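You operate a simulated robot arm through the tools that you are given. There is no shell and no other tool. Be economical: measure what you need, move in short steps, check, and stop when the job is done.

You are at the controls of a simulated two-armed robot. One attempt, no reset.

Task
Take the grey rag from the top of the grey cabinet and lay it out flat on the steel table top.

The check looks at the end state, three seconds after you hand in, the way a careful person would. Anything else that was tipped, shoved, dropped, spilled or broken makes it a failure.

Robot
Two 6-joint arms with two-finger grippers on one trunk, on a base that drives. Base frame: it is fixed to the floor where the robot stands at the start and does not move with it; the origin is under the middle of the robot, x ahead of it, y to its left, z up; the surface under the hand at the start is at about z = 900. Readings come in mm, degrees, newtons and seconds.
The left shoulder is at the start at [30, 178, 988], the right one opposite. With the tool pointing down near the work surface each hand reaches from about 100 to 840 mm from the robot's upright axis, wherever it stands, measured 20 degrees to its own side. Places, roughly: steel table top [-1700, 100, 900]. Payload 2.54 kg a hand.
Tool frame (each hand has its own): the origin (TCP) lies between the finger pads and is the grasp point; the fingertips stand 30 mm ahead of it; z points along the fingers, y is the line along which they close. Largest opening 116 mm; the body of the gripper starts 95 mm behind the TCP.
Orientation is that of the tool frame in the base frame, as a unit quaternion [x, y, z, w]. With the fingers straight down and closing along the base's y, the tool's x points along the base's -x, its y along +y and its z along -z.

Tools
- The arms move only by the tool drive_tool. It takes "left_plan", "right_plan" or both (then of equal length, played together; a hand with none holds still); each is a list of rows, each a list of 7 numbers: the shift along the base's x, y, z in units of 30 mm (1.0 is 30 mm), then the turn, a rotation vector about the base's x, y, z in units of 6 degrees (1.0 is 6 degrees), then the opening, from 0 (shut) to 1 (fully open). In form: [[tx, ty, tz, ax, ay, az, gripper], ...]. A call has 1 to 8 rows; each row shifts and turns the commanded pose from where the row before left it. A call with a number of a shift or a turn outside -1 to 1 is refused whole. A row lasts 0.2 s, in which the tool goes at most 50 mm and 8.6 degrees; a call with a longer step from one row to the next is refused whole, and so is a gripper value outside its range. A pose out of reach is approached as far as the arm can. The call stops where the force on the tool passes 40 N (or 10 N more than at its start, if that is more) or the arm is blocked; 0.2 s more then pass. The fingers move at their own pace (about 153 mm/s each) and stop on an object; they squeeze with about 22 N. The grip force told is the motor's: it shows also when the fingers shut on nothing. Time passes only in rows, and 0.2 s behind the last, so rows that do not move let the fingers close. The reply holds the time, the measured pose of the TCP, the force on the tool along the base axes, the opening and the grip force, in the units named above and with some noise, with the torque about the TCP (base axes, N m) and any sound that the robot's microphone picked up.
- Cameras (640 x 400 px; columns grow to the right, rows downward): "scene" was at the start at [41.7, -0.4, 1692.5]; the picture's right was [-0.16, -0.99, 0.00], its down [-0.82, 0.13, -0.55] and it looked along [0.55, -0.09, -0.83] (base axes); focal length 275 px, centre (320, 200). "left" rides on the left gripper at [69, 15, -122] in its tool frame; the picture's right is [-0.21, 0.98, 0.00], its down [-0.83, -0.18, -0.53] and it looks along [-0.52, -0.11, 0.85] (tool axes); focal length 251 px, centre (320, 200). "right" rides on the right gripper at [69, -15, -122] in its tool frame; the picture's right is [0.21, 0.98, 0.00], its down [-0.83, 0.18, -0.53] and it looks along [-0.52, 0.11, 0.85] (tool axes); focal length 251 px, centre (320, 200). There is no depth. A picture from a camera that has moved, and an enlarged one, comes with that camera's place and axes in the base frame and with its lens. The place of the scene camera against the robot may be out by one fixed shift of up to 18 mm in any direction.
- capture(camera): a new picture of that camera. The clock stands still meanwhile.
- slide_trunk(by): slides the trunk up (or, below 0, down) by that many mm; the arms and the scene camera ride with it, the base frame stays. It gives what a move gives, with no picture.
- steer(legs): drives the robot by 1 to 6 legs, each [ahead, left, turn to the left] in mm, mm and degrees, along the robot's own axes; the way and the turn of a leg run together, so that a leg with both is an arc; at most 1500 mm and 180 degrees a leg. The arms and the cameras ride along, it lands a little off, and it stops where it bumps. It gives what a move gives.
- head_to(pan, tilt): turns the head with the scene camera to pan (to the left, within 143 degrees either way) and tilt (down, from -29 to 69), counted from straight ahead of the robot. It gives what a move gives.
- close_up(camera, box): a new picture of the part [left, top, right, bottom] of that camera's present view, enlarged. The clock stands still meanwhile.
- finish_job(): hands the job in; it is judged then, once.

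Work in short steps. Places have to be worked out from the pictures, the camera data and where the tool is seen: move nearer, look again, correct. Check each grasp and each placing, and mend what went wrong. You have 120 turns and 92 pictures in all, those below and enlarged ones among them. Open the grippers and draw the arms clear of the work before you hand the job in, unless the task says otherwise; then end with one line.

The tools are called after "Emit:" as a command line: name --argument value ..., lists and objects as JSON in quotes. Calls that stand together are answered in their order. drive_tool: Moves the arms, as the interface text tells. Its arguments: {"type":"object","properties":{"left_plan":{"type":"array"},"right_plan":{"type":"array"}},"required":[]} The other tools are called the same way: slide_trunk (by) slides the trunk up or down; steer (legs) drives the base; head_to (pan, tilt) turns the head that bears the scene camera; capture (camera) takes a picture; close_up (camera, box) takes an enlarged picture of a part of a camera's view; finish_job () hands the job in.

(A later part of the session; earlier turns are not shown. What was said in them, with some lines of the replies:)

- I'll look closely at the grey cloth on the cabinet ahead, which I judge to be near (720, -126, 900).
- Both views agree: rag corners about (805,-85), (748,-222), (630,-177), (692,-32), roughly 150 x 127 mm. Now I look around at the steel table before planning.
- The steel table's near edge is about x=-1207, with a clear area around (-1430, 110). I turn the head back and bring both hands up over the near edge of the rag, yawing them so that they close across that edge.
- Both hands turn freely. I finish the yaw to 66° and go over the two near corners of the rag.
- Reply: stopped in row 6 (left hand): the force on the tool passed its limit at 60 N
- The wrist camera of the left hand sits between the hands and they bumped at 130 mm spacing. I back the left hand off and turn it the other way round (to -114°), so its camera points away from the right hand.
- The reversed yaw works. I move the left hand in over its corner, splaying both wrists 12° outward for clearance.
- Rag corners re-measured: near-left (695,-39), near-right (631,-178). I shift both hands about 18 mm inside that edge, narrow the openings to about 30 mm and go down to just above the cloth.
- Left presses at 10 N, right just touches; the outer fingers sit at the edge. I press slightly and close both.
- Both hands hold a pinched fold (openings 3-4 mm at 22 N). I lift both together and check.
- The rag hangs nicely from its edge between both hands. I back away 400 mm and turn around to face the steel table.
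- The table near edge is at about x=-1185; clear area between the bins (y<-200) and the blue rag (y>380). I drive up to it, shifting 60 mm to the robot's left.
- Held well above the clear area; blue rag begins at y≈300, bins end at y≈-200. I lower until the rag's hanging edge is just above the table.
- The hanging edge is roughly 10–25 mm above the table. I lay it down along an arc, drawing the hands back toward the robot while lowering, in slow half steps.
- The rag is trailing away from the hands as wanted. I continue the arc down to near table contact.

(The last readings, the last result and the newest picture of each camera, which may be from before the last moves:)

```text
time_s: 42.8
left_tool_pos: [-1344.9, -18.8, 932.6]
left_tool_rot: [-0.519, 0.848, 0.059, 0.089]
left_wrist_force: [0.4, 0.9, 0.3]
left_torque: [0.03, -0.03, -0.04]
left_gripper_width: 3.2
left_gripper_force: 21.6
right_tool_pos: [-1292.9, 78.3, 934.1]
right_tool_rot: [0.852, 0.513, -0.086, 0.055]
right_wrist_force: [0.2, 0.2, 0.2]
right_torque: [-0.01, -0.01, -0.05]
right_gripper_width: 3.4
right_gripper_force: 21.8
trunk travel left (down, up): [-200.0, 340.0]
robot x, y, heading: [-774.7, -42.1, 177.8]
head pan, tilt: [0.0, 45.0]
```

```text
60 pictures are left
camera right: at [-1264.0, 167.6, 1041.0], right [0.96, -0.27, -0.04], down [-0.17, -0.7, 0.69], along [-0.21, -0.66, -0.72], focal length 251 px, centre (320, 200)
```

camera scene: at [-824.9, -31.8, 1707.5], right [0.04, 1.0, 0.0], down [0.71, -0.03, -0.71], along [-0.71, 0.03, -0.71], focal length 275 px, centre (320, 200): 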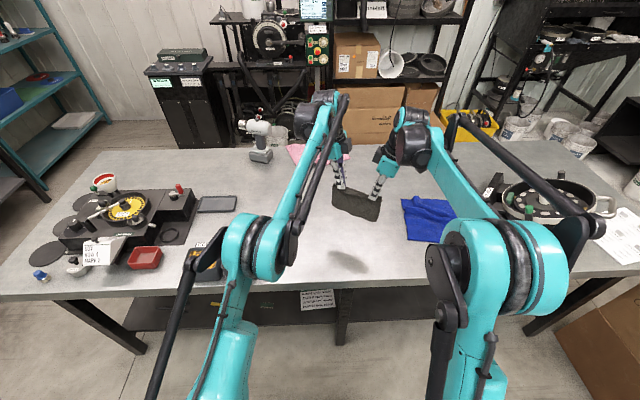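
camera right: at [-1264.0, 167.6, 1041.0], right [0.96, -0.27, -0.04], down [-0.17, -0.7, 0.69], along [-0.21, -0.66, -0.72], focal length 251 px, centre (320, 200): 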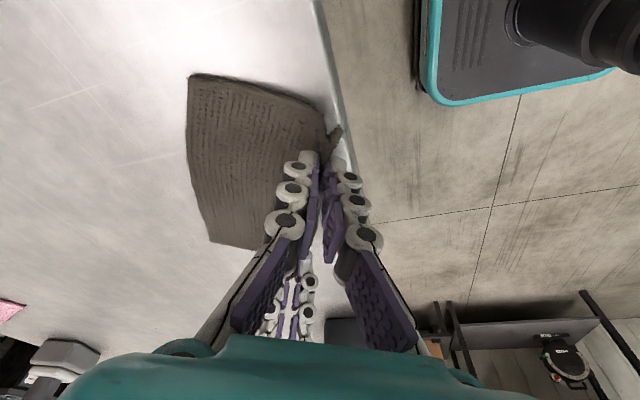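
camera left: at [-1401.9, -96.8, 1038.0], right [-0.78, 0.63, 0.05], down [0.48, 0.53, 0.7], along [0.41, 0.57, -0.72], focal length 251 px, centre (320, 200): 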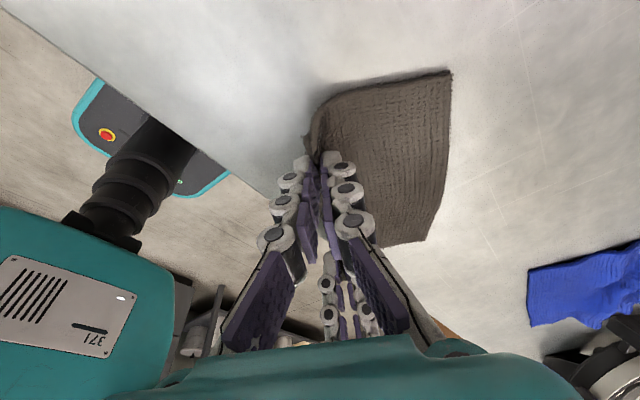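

Laid well, but the right camera shows the table edge close to the held edge. I lift again and re-lay it about 70 mm farther in.

Emit:
drive_tool --left_plan '[[-0.5, 0.27, 1, 0, 0, 0, 0], [-0.8, 0.43, 1, 0, 0, 0, 0], [-0.9, 0.48, 0.8, 0, 0, 0, 0], [-0.95, 0.51, 0.6, 0, 0, 0, 0], [-0.95, 0.51, 0.6, 0, 0, 0, 0], [-0.9, 0.48, 0, 0, 0, 0, 0], [-0.8, 0.43, 0, 0, 0, 0, 0], [-0.7, 0.39, 0, 0, 0, 0, 0]]' --right_plan '[[-0.5, 0.27, 1, 0, 0, 0, 0], [-0.8, 0.43, 1, 0, 0, 0, 0], [-0.9, 0.48, 0.8, 0, 0, 0, 0], [-0.95, 0.51, 0.6, 0, 0, 0, 0], [-0.95, 0.51, 0.6, 0, 0, 0, 0], [-0.9, 0.48, 0, 0, 0, 0, 0], [-0.8, 0.43, 0, 0, 0, 0, 0], [-0.7, 0.39, 0, 0, 0, 0, 0]]'

Emit:
drive_tool --left_plan '[[0, 0, 0, 0, 0, 0, 0], [0, 0, 0, 0, 0, 0, 0], [0, 0, 0, 0, 0, 0, 0], [0, 0, 0, 0, 0, 0, 0], [0, 0, 0, 0, 0, 0, 0], [0, 0, 0, 0, 0, 0, 0]]'

Emit:
capture --camera "scene"

Emit:
capture --camera "right"

```text
time_s: 44.6
left_tool_pos: [-1513.7, 76.8, 1046.8]
left_tool_rot: [-0.52, 0.848, 0.059, 0.089]
left_wrist_force: [-0.3, 1.5, -0.2]
left_torque: [-0.01, -0.04, -0.05]
left_gripper_width: 2.9
left_gripper_force: 21.9
left hand out of reach, approached as far as the arm can: row 7, 8
right_tool_pos: [-1487.3, 184.6, 1055.6]
right_tool_rot: [0.852, 0.513, -0.086, 0.054]
right_wrist_force: [0.4, -0.3, -0.7]
right_torque: [-0.03, -0.01, -0.02]
right_gripper_width: 3.1
right_gripper_force: 22.3
trunk travel left (down, up): [-200.0, 340.0]
robot x, y, heading: [-772.4, -42.2, 177.5]
head pan, tilt: [0.0, 45.0]
```

```text
time_s: 46.0
left_tool_pos: [-1513.9, 75.7, 1047.2]
left_tool_rot: [-0.52, 0.847, 0.06, 0.088]
left_wrist_force: [-0.6, 0.4, -0.3]
left_torque: [-0.02, -0.03, -0.03]
left_gripper_width: 2.9
left_gripper_force: 22.4
right_tool_pos: [-1488.3, 183.4, 1055.3]
right_tool_rot: [0.852, 0.513, -0.085, 0.054]
right_wrist_force: [0.2, -0.6, -0.6]
right_torque: [0.0, -0.02, -0.07]
right_gripper_width: 3.3
right_gripper_force: 22.1
trunk travel left (down, up): [-200.0, 340.0]
robot x, y, heading: [-774.1, -42.5, 177.6]
head pan, tilt: [0.0, 45.0]
```

```text
59 pictures are left
camera scene: at [-823.9, -31.7, 1707.6], right [0.04, 1.0, 0.0], down [0.71, -0.03, -0.71], along [-0.71, 0.03, -0.71], focal length 275 px, centre (320, 200)
```

scene: 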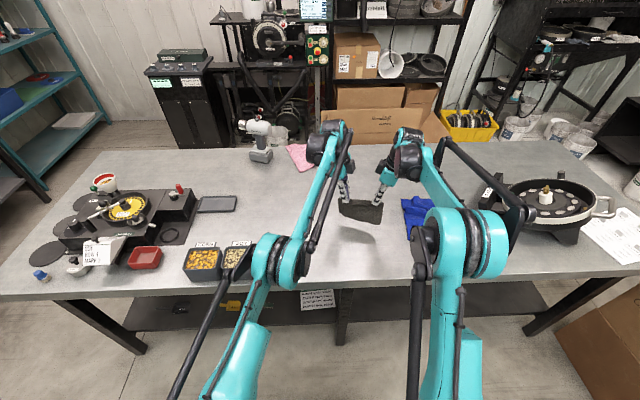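

```text
58 pictures are left
camera right: at [-1457.9, 272.8, 1162.4], right [0.96, -0.27, -0.04], down [-0.17, -0.7, 0.69], along [-0.21, -0.66, -0.72], focal length 251 px, centre (320, 200)
```

right: 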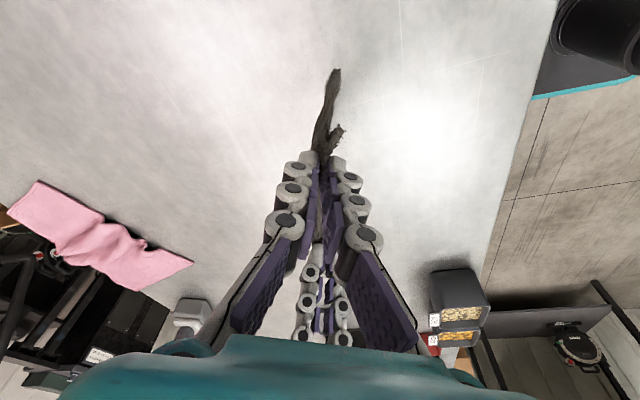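

The left arm hit its reach limit. I move the right hand back into line with it, lower neither, then drive 60 mm closer (the edge measures x≈-1285, 505 mm ahead of the robot).

Emit:
drive_tool --left_plan '[[0.5, 0, 0, 0, 0, 0, 0], [0.5, 0, 0, 0, 0, 0, 0]]' --right_plan '[[0.6, -0.15, -0.1, 0, 0, 0, 0], [0.6, -0.15, -0.1, 0, 0, 0, 0]]'

Emit:
steer --legs '[[60, 0, 0]]'

```text
time_s: 46.6
left_tool_pos: [-1483.3, 75.2, 1048.3]
left_tool_rot: [-0.52, 0.847, 0.06, 0.089]
left_wrist_force: [0.9, 0.1, 1.1]
left_torque: [0.02, 0.01, -0.04]
left_gripper_width: 3.2
left_gripper_force: 21.8
right_tool_pos: [-1452.0, 175.4, 1048.8]
right_tool_rot: [0.852, 0.513, -0.086, 0.054]
right_wrist_force: [-0.7, 0.2, 0.1]
right_torque: [-0.01, -0.01, -0.07]
right_gripper_width: 3.5
right_gripper_force: 21.8
trunk travel left (down, up): [-200.0, 340.0]
robot x, y, heading: [-775.5, -39.3, 177.6]
head pan, tilt: [0.0, 45.0]
```

```text
time_s: 47.6
left_tool_pos: [-1545.1, 78.3, 1047.3]
left_tool_rot: [-0.521, 0.847, 0.06, 0.09]
left_wrist_force: [-0.6, 1.1, -0.1]
left_torque: [-0.02, -0.05, -0.02]
left_gripper_width: 3.3
left_gripper_force: 21.7
right_tool_pos: [-1512.1, 176.6, 1047.5]
right_tool_rot: [0.852, 0.514, -0.085, 0.054]
right_wrist_force: [-0.9, -0.6, -0.9]
right_torque: [-0.04, -0.07, -0.02]
right_gripper_width: 3.3
right_gripper_force: 21.8
trunk travel left (down, up): [-200.0, 340.0]
robot x, y, heading: [-834.9, -41.7, 177.9]
head pan, tilt: [0.0, 45.0]
```

I square up the right hand (21 mm) and repeat the laying arc.

Emit:
drive_tool --left_plan '[[0, 0, 0, 0, 0, 0, 0], [0, 0, 0, 0, 0, 0, 0], [0, 0, 0, 0, 0, 0, 0], [0, 0, 0, 0, 0, 0, 0], [0, 0, 0, 0, 0, 0, 0]]' --right_plan '[[0.35, 0, 0, 0, 0, 0, 0], [0.35, 0, 0, 0, 0, 0, 0], [0, 0, 0, 0, 0, 0, 0], [0, 0, 0, 0, 0, 0, 0], [0, 0, 0, 0, 0, 0, 0]]'

Emit:
drive_tool --left_plan '[[0.146, -0.081, -0.417, 0, 0, 0, 0], [0.146, -0.081, -0.417, 0, 0, 0, 0], [0.438, -0.243, -0.167, 0, 0, 0, 0], [0.438, -0.243, -0.167, 0, 0, 0, 0], [0.365, -0.203, -0.25, 0, 0, 0, 0], [0.365, -0.203, -0.25, 0, 0, 0, 0], [0.292, -0.162, -0.333, 0, 0, 0, 0], [0.292, -0.162, -0.333, 0, 0, 0, 0]]' --right_plan '[[0.146, -0.081, -0.417, 0, 0, 0, 0], [0.146, -0.081, -0.417, 0, 0, 0, 0], [0.438, -0.243, -0.167, 0, 0, 0, 0], [0.438, -0.243, -0.167, 0, 0, 0, 0], [0.365, -0.203, -0.25, 0, 0, 0, 0], [0.365, -0.203, -0.25, 0, 0, 0, 0], [0.292, -0.162, -0.333, 0, 0, 0, 0], [0.292, -0.162, -0.333, 0, 0, 0, 0]]'

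Emit:
drive_tool --left_plan '[[0.35, -0.194, -0.133, 0, 0, 0, 0], [0.292, -0.162, -0.167, 0, 0, 0, 0], [0.263, -0.146, -0.2, 0, 0, 0, 0], [0.234, -0.13, -0.233, 0, 0, 0, 0], [0.204, -0.113, -0.233, 0, 0, 0, 0], [0.175, -0.097, -0.233, 0, 0, 0, 0], [0.146, -0.081, -0.2, 0, 0, 0, 0], [0.088, -0.049, -0.07, 0, 0, 0, 0]]' --right_plan '[[0.35, -0.194, -0.133, 0, 0, 0, 0], [0.292, -0.162, -0.167, 0, 0, 0, 0], [0.263, -0.146, -0.2, 0, 0, 0, 0], [0.234, -0.13, -0.233, 0, 0, 0, 0], [0.204, -0.113, -0.233, 0, 0, 0, 0], [0.175, -0.097, -0.233, 0, 0, 0, 0], [0.146, -0.081, -0.2, 0, 0, 0, 0], [0.088, -0.049, -0.07, 0, 0, 0, 0]]'

Emit:
capture --camera "left"

Emit:
capture --camera "right"

```text
time_s: 48.8
left_tool_pos: [-1543.1, 78.1, 1048.9]
left_tool_rot: [-0.52, 0.848, 0.059, 0.088]
left_wrist_force: [0.8, 0.4, -0.3]
left_torque: [0.02, -0.02, -0.05]
left_gripper_width: 2.9
left_gripper_force: 21.5
right_tool_pos: [-1490.7, 177.1, 1049.5]
right_tool_rot: [0.852, 0.514, -0.086, 0.054]
right_wrist_force: [-0.3, 0.2, 0.2]
right_torque: [-0.03, -0.02, -0.07]
right_gripper_width: 3.4
right_gripper_force: 21.7
trunk travel left (down, up): [-200.0, 340.0]
robot x, y, heading: [-833.2, -39.1, 177.3]
head pan, tilt: [0.0, 45.0]
```

```text
time_s: 50.6
left_tool_pos: [-1468.5, 37.4, 978.6]
left_tool_rot: [-0.52, 0.848, 0.059, 0.089]
left_wrist_force: [-0.3, 1.2, 0.1]
left_torque: [0.01, -0.03, -0.05]
left_gripper_width: 2.8
left_gripper_force: 21.6
right_tool_pos: [-1414.6, 134.4, 979.5]
right_tool_rot: [0.852, 0.513, -0.085, 0.053]
right_wrist_force: [0.3, 0.3, 0.1]
right_torque: [0.0, 0.02, -0.06]
right_gripper_width: 3.3
right_gripper_force: 21.5
trunk travel left (down, up): [-200.0, 340.0]
robot x, y, heading: [-831.4, -42.0, 177.7]
head pan, tilt: [0.0, 45.0]
```

```text
time_s: 52.4
left_tool_pos: [-1416.1, 6.5, 935.2]
left_tool_rot: [-0.52, 0.848, 0.059, 0.089]
left_wrist_force: [0.1, 0.5, 0.2]
left_torque: [0.01, 0.0, -0.01]
left_gripper_width: 2.9
left_gripper_force: 21.8
right_tool_pos: [-1363.8, 105.8, 935.1]
right_tool_rot: [0.852, 0.513, -0.085, 0.054]
right_wrist_force: [-0.4, -0.7, -1.0]
right_torque: [-0.01, -0.02, -0.05]
right_gripper_width: 3.6
right_gripper_force: 21.5
trunk travel left (down, up): [-200.0, 340.0]
robot x, y, heading: [-830.4, -39.1, 177.8]
head pan, tilt: [0.0, 45.0]
```

```text
57 pictures are left
camera left: at [-1472.0, -70.0, 1039.5], right [-0.78, 0.63, 0.05], down [0.48, 0.53, 0.7], along [0.41, 0.57, -0.72], focal length 251 px, centre (320, 200)
```

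left: 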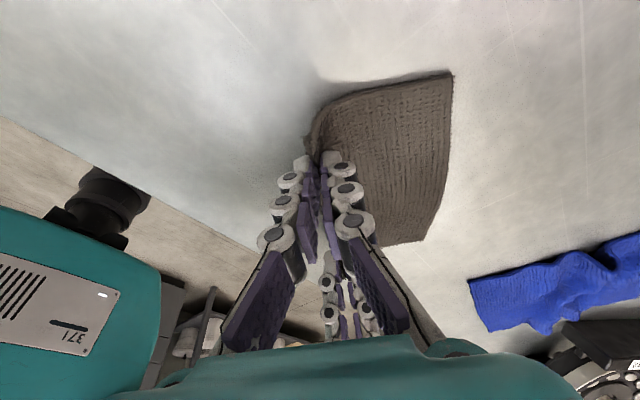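

```text
56 pictures are left
camera right: at [-1334.1, 195.2, 1041.0], right [0.96, -0.27, -0.04], down [-0.17, -0.7, 0.69], along [-0.21, -0.66, -0.72], focal length 251 px, centre (320, 200)
```

right: 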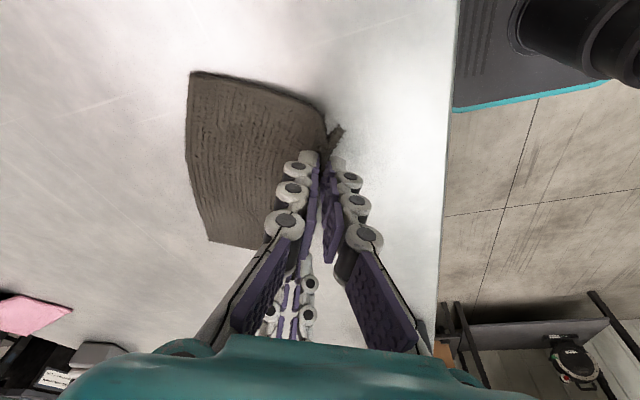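

The rag lies taut beyond the hands with about 80 mm to the table edge. I touch down and open both grippers, which should spread the pinched fold.

Emit:
drive_tool --left_plan '[[0, 0, -0.06, 0, 0, 0, 0], [0, 0, 0, 0, 0, 0, 0.1], [0, 0, 0, 0, 0, 0, 0.25], [0, 0, 0, 0, 0, 0, 0.4], [0, 0, 0, 0, 0, 0, 0.4]]' --right_plan '[[0, 0, -0.06, 0, 0, 0, 0], [0, 0, 0, 0, 0, 0, 0.1], [0, 0, 0, 0, 0, 0, 0.25], [0, 0, 0, 0, 0, 0, 0.4], [0, 0, 0, 0, 0, 0, 0.4]]'

Emit:
capture --camera "left"

Emit:
capture --camera "right"

```text
time_s: 53.6
left_tool_pos: [-1416.0, 7.5, 933.1]
left_tool_rot: [-0.52, 0.847, 0.06, 0.089]
left_wrist_force: [0.0, 0.4, 0.5]
left_torque: [-0.02, 0.0, 0.01]
left_gripper_width: 46.6
left_gripper_force: 0.0
right_tool_pos: [-1364.3, 107.0, 932.5]
right_tool_rot: [0.853, 0.513, -0.086, 0.053]
right_wrist_force: [0.5, 1.3, -0.3]
right_torque: [0.01, 0.01, 0.01]
right_gripper_width: 46.5
right_gripper_force: 0.0
trunk travel left (down, up): [-200.0, 340.0]
robot x, y, heading: [-831.0, -42.8, 177.5]
head pan, tilt: [0.0, 45.0]
```

```text
55 pictures are left
camera left: at [-1472.0, -70.0, 1037.5], right [-0.78, 0.63, 0.05], down [0.48, 0.53, 0.7], along [0.41, 0.57, -0.72], focal length 251 px, centre (320, 200)
```

left: 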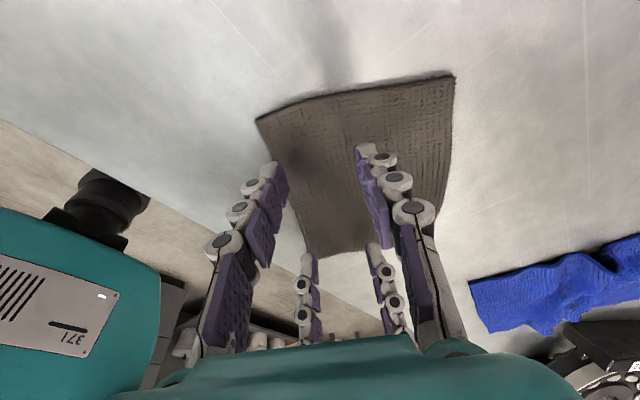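

```text
54 pictures are left
camera right: at [-1334.2, 195.6, 1039.3], right [0.96, -0.27, -0.04], down [-0.17, -0.7, 0.69], along [-0.21, -0.66, -0.72], focal length 251 px, centre (320, 200)
```

right: 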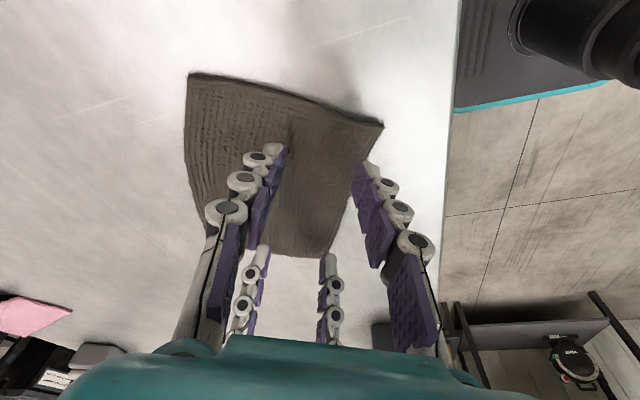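

Released and it spread out nicely. I raise both hands straight up and look.

Emit:
drive_tool --left_plan '[[0, 0, 0.4, 0, 0, 0, 0.4], [0, 0, 0.8, 0, 0, 0, 0.4], [0, 0, 1, 0, 0, 0, 0.4], [0, 0, 1, 0, 0, 0, 0.4], [0.5, 0, 1, 0, 0, 0, 0.4], [0.9, 0, 1, 0, 0, 0, 0.4], [1, 0, 0.5, 0, 0, 0, 0.4], [1, 0, 0.5, 0, 0, 0, 0.4]]' --right_plan '[[0, 0, 0.4, 0, 0, 0, 0.4], [0, 0, 0.8, 0, 0, 0, 0.4], [0, 0, 1, 0, 0, 0, 0.4], [0, 0, 1, 0, 0, 0, 0.4], [0.5, 0, 1, 0, 0, 0, 0.4], [0.9, 0, 1, 0, 0, 0, 0.4], [1, 0, 0.5, 0, 0, 0, 0.4], [1, 0, 0.5, 0, 0, 0, 0.4]]'

Emit:
capture --camera "scene"

Emit:
capture --camera "left"

Emit:
capture --camera "right"

```text
time_s: 55.4
left_tool_pos: [-1309.0, 6.0, 1118.3]
left_tool_rot: [-0.52, 0.847, 0.061, 0.088]
left_wrist_force: [0.0, -0.8, 0.8]
left_torque: [0.0, 0.07, 0.02]
left_gripper_width: 46.5
left_gripper_force: 0.1
right_tool_pos: [-1258.1, 106.3, 1121.7]
right_tool_rot: [0.853, 0.512, -0.087, 0.054]
right_wrist_force: [0.6, 0.5, 0.5]
right_torque: [-0.03, 0.05, 0.01]
right_gripper_width: 46.2
right_gripper_force: 0.1
trunk travel left (down, up): [-200.0, 340.0]
robot x, y, heading: [-833.9, -42.1, 177.4]
head pan, tilt: [0.0, 45.0]
```

```text
53 pictures are left
camera scene: at [-878.7, -29.6, 1707.7], right [0.04, 1.0, 0.0], down [0.7, -0.03, -0.71], along [-0.71, 0.03, -0.71], focal length 275 px, centre (320, 200)
```

scene: 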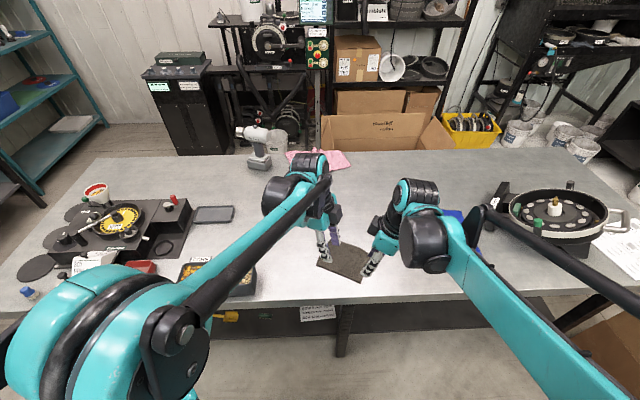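

```text
52 pictures are left
camera left: at [-1364.9, -71.5, 1224.0], right [-0.78, 0.63, 0.06], down [0.48, 0.53, 0.7], along [0.41, 0.57, -0.72], focal length 251 px, centre (320, 200)
```

left: 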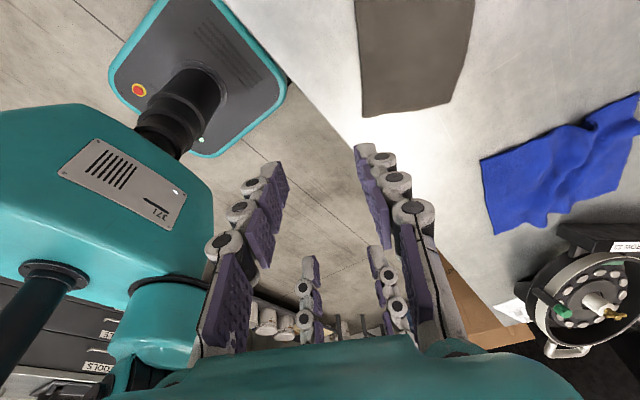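

```text
51 pictures are left
camera right: at [-1227.8, 194.8, 1228.6], right [0.96, -0.27, -0.04], down [-0.17, -0.7, 0.69], along [-0.22, -0.66, -0.72], focal length 251 px, centre (320, 200)
```

right: 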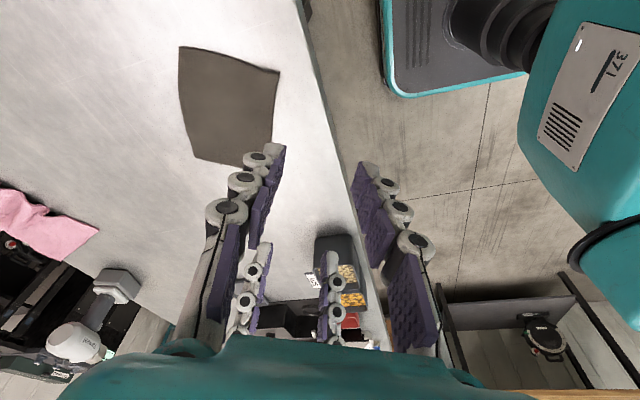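

The rag lies flat, all four corners spread, clear of the edge. I back the robot off and take a last close look.

Emit:
steer --legs '[[-250, 0, 0]]'

Emit:
capture --camera "scene"

Emit:
close_up --camera "scene" --box '[280, 120, 440, 220]'

```text
time_s: 57.2
left_tool_pos: [-1061.8, -4.3, 1118.1]
left_tool_rot: [-0.519, 0.848, 0.06, 0.089]
left_wrist_force: [0.8, 0.6, -0.8]
left_torque: [0.03, 0.0, 0.0]
left_gripper_width: 46.6
left_gripper_force: 0.1
right_tool_pos: [-1010.9, 97.0, 1120.6]
right_tool_rot: [0.853, 0.512, -0.087, 0.053]
right_wrist_force: [-0.1, 0.3, -0.5]
right_torque: [0.03, 0.01, -0.02]
right_gripper_width: 46.5
right_gripper_force: 0.1
trunk travel left (down, up): [-200.0, 340.0]
robot x, y, heading: [-583.6, -54.0, 177.4]
head pan, tilt: [0.0, 45.0]
```

```text
50 pictures are left
camera scene: at [-632.4, -39.9, 1707.6], right [0.04, 1.0, 0.0], down [0.71, -0.03, -0.71], along [-0.71, 0.03, -0.71], focal length 275 px, centre (320, 200)
```

scene: 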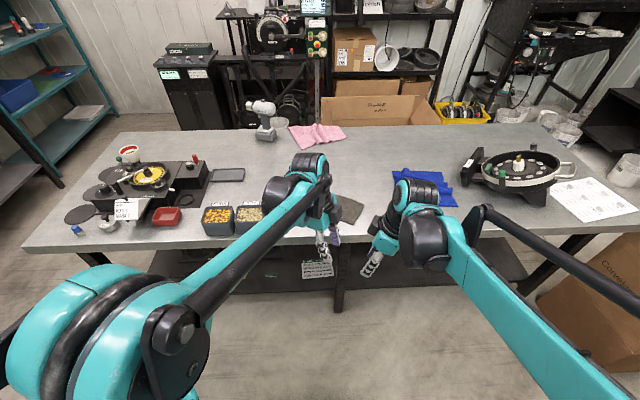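

```text
4.00 times, centred on (360, 170) of scene
camera zoom: at [-632.4, -39.9, 1707.6], right [0.04, 1.0, 0.0], down [0.71, -0.03, -0.71], along [-0.71, 0.03, -0.71], focal length 1101 px, centre (160, 320)
```

zoom: 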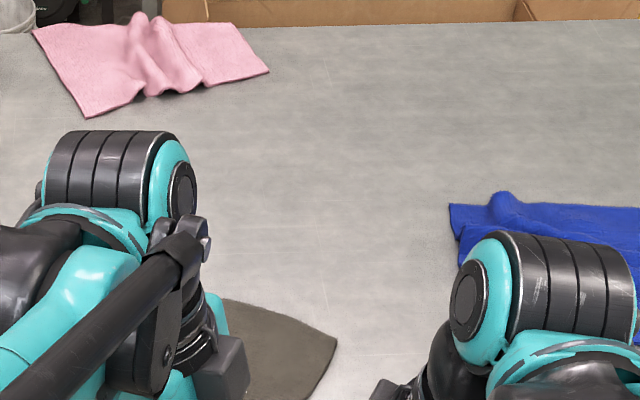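

The rag is flat on the table, nothing else has moved, and the arms are clear with the grippers open. Handing in.

Emit:
finish_job

```text
The job is handed in.
```

The grey rag is off the cabinet and laid out flat on the steel table top, with all four corners spread and nothing else moved as far as the pictures show.
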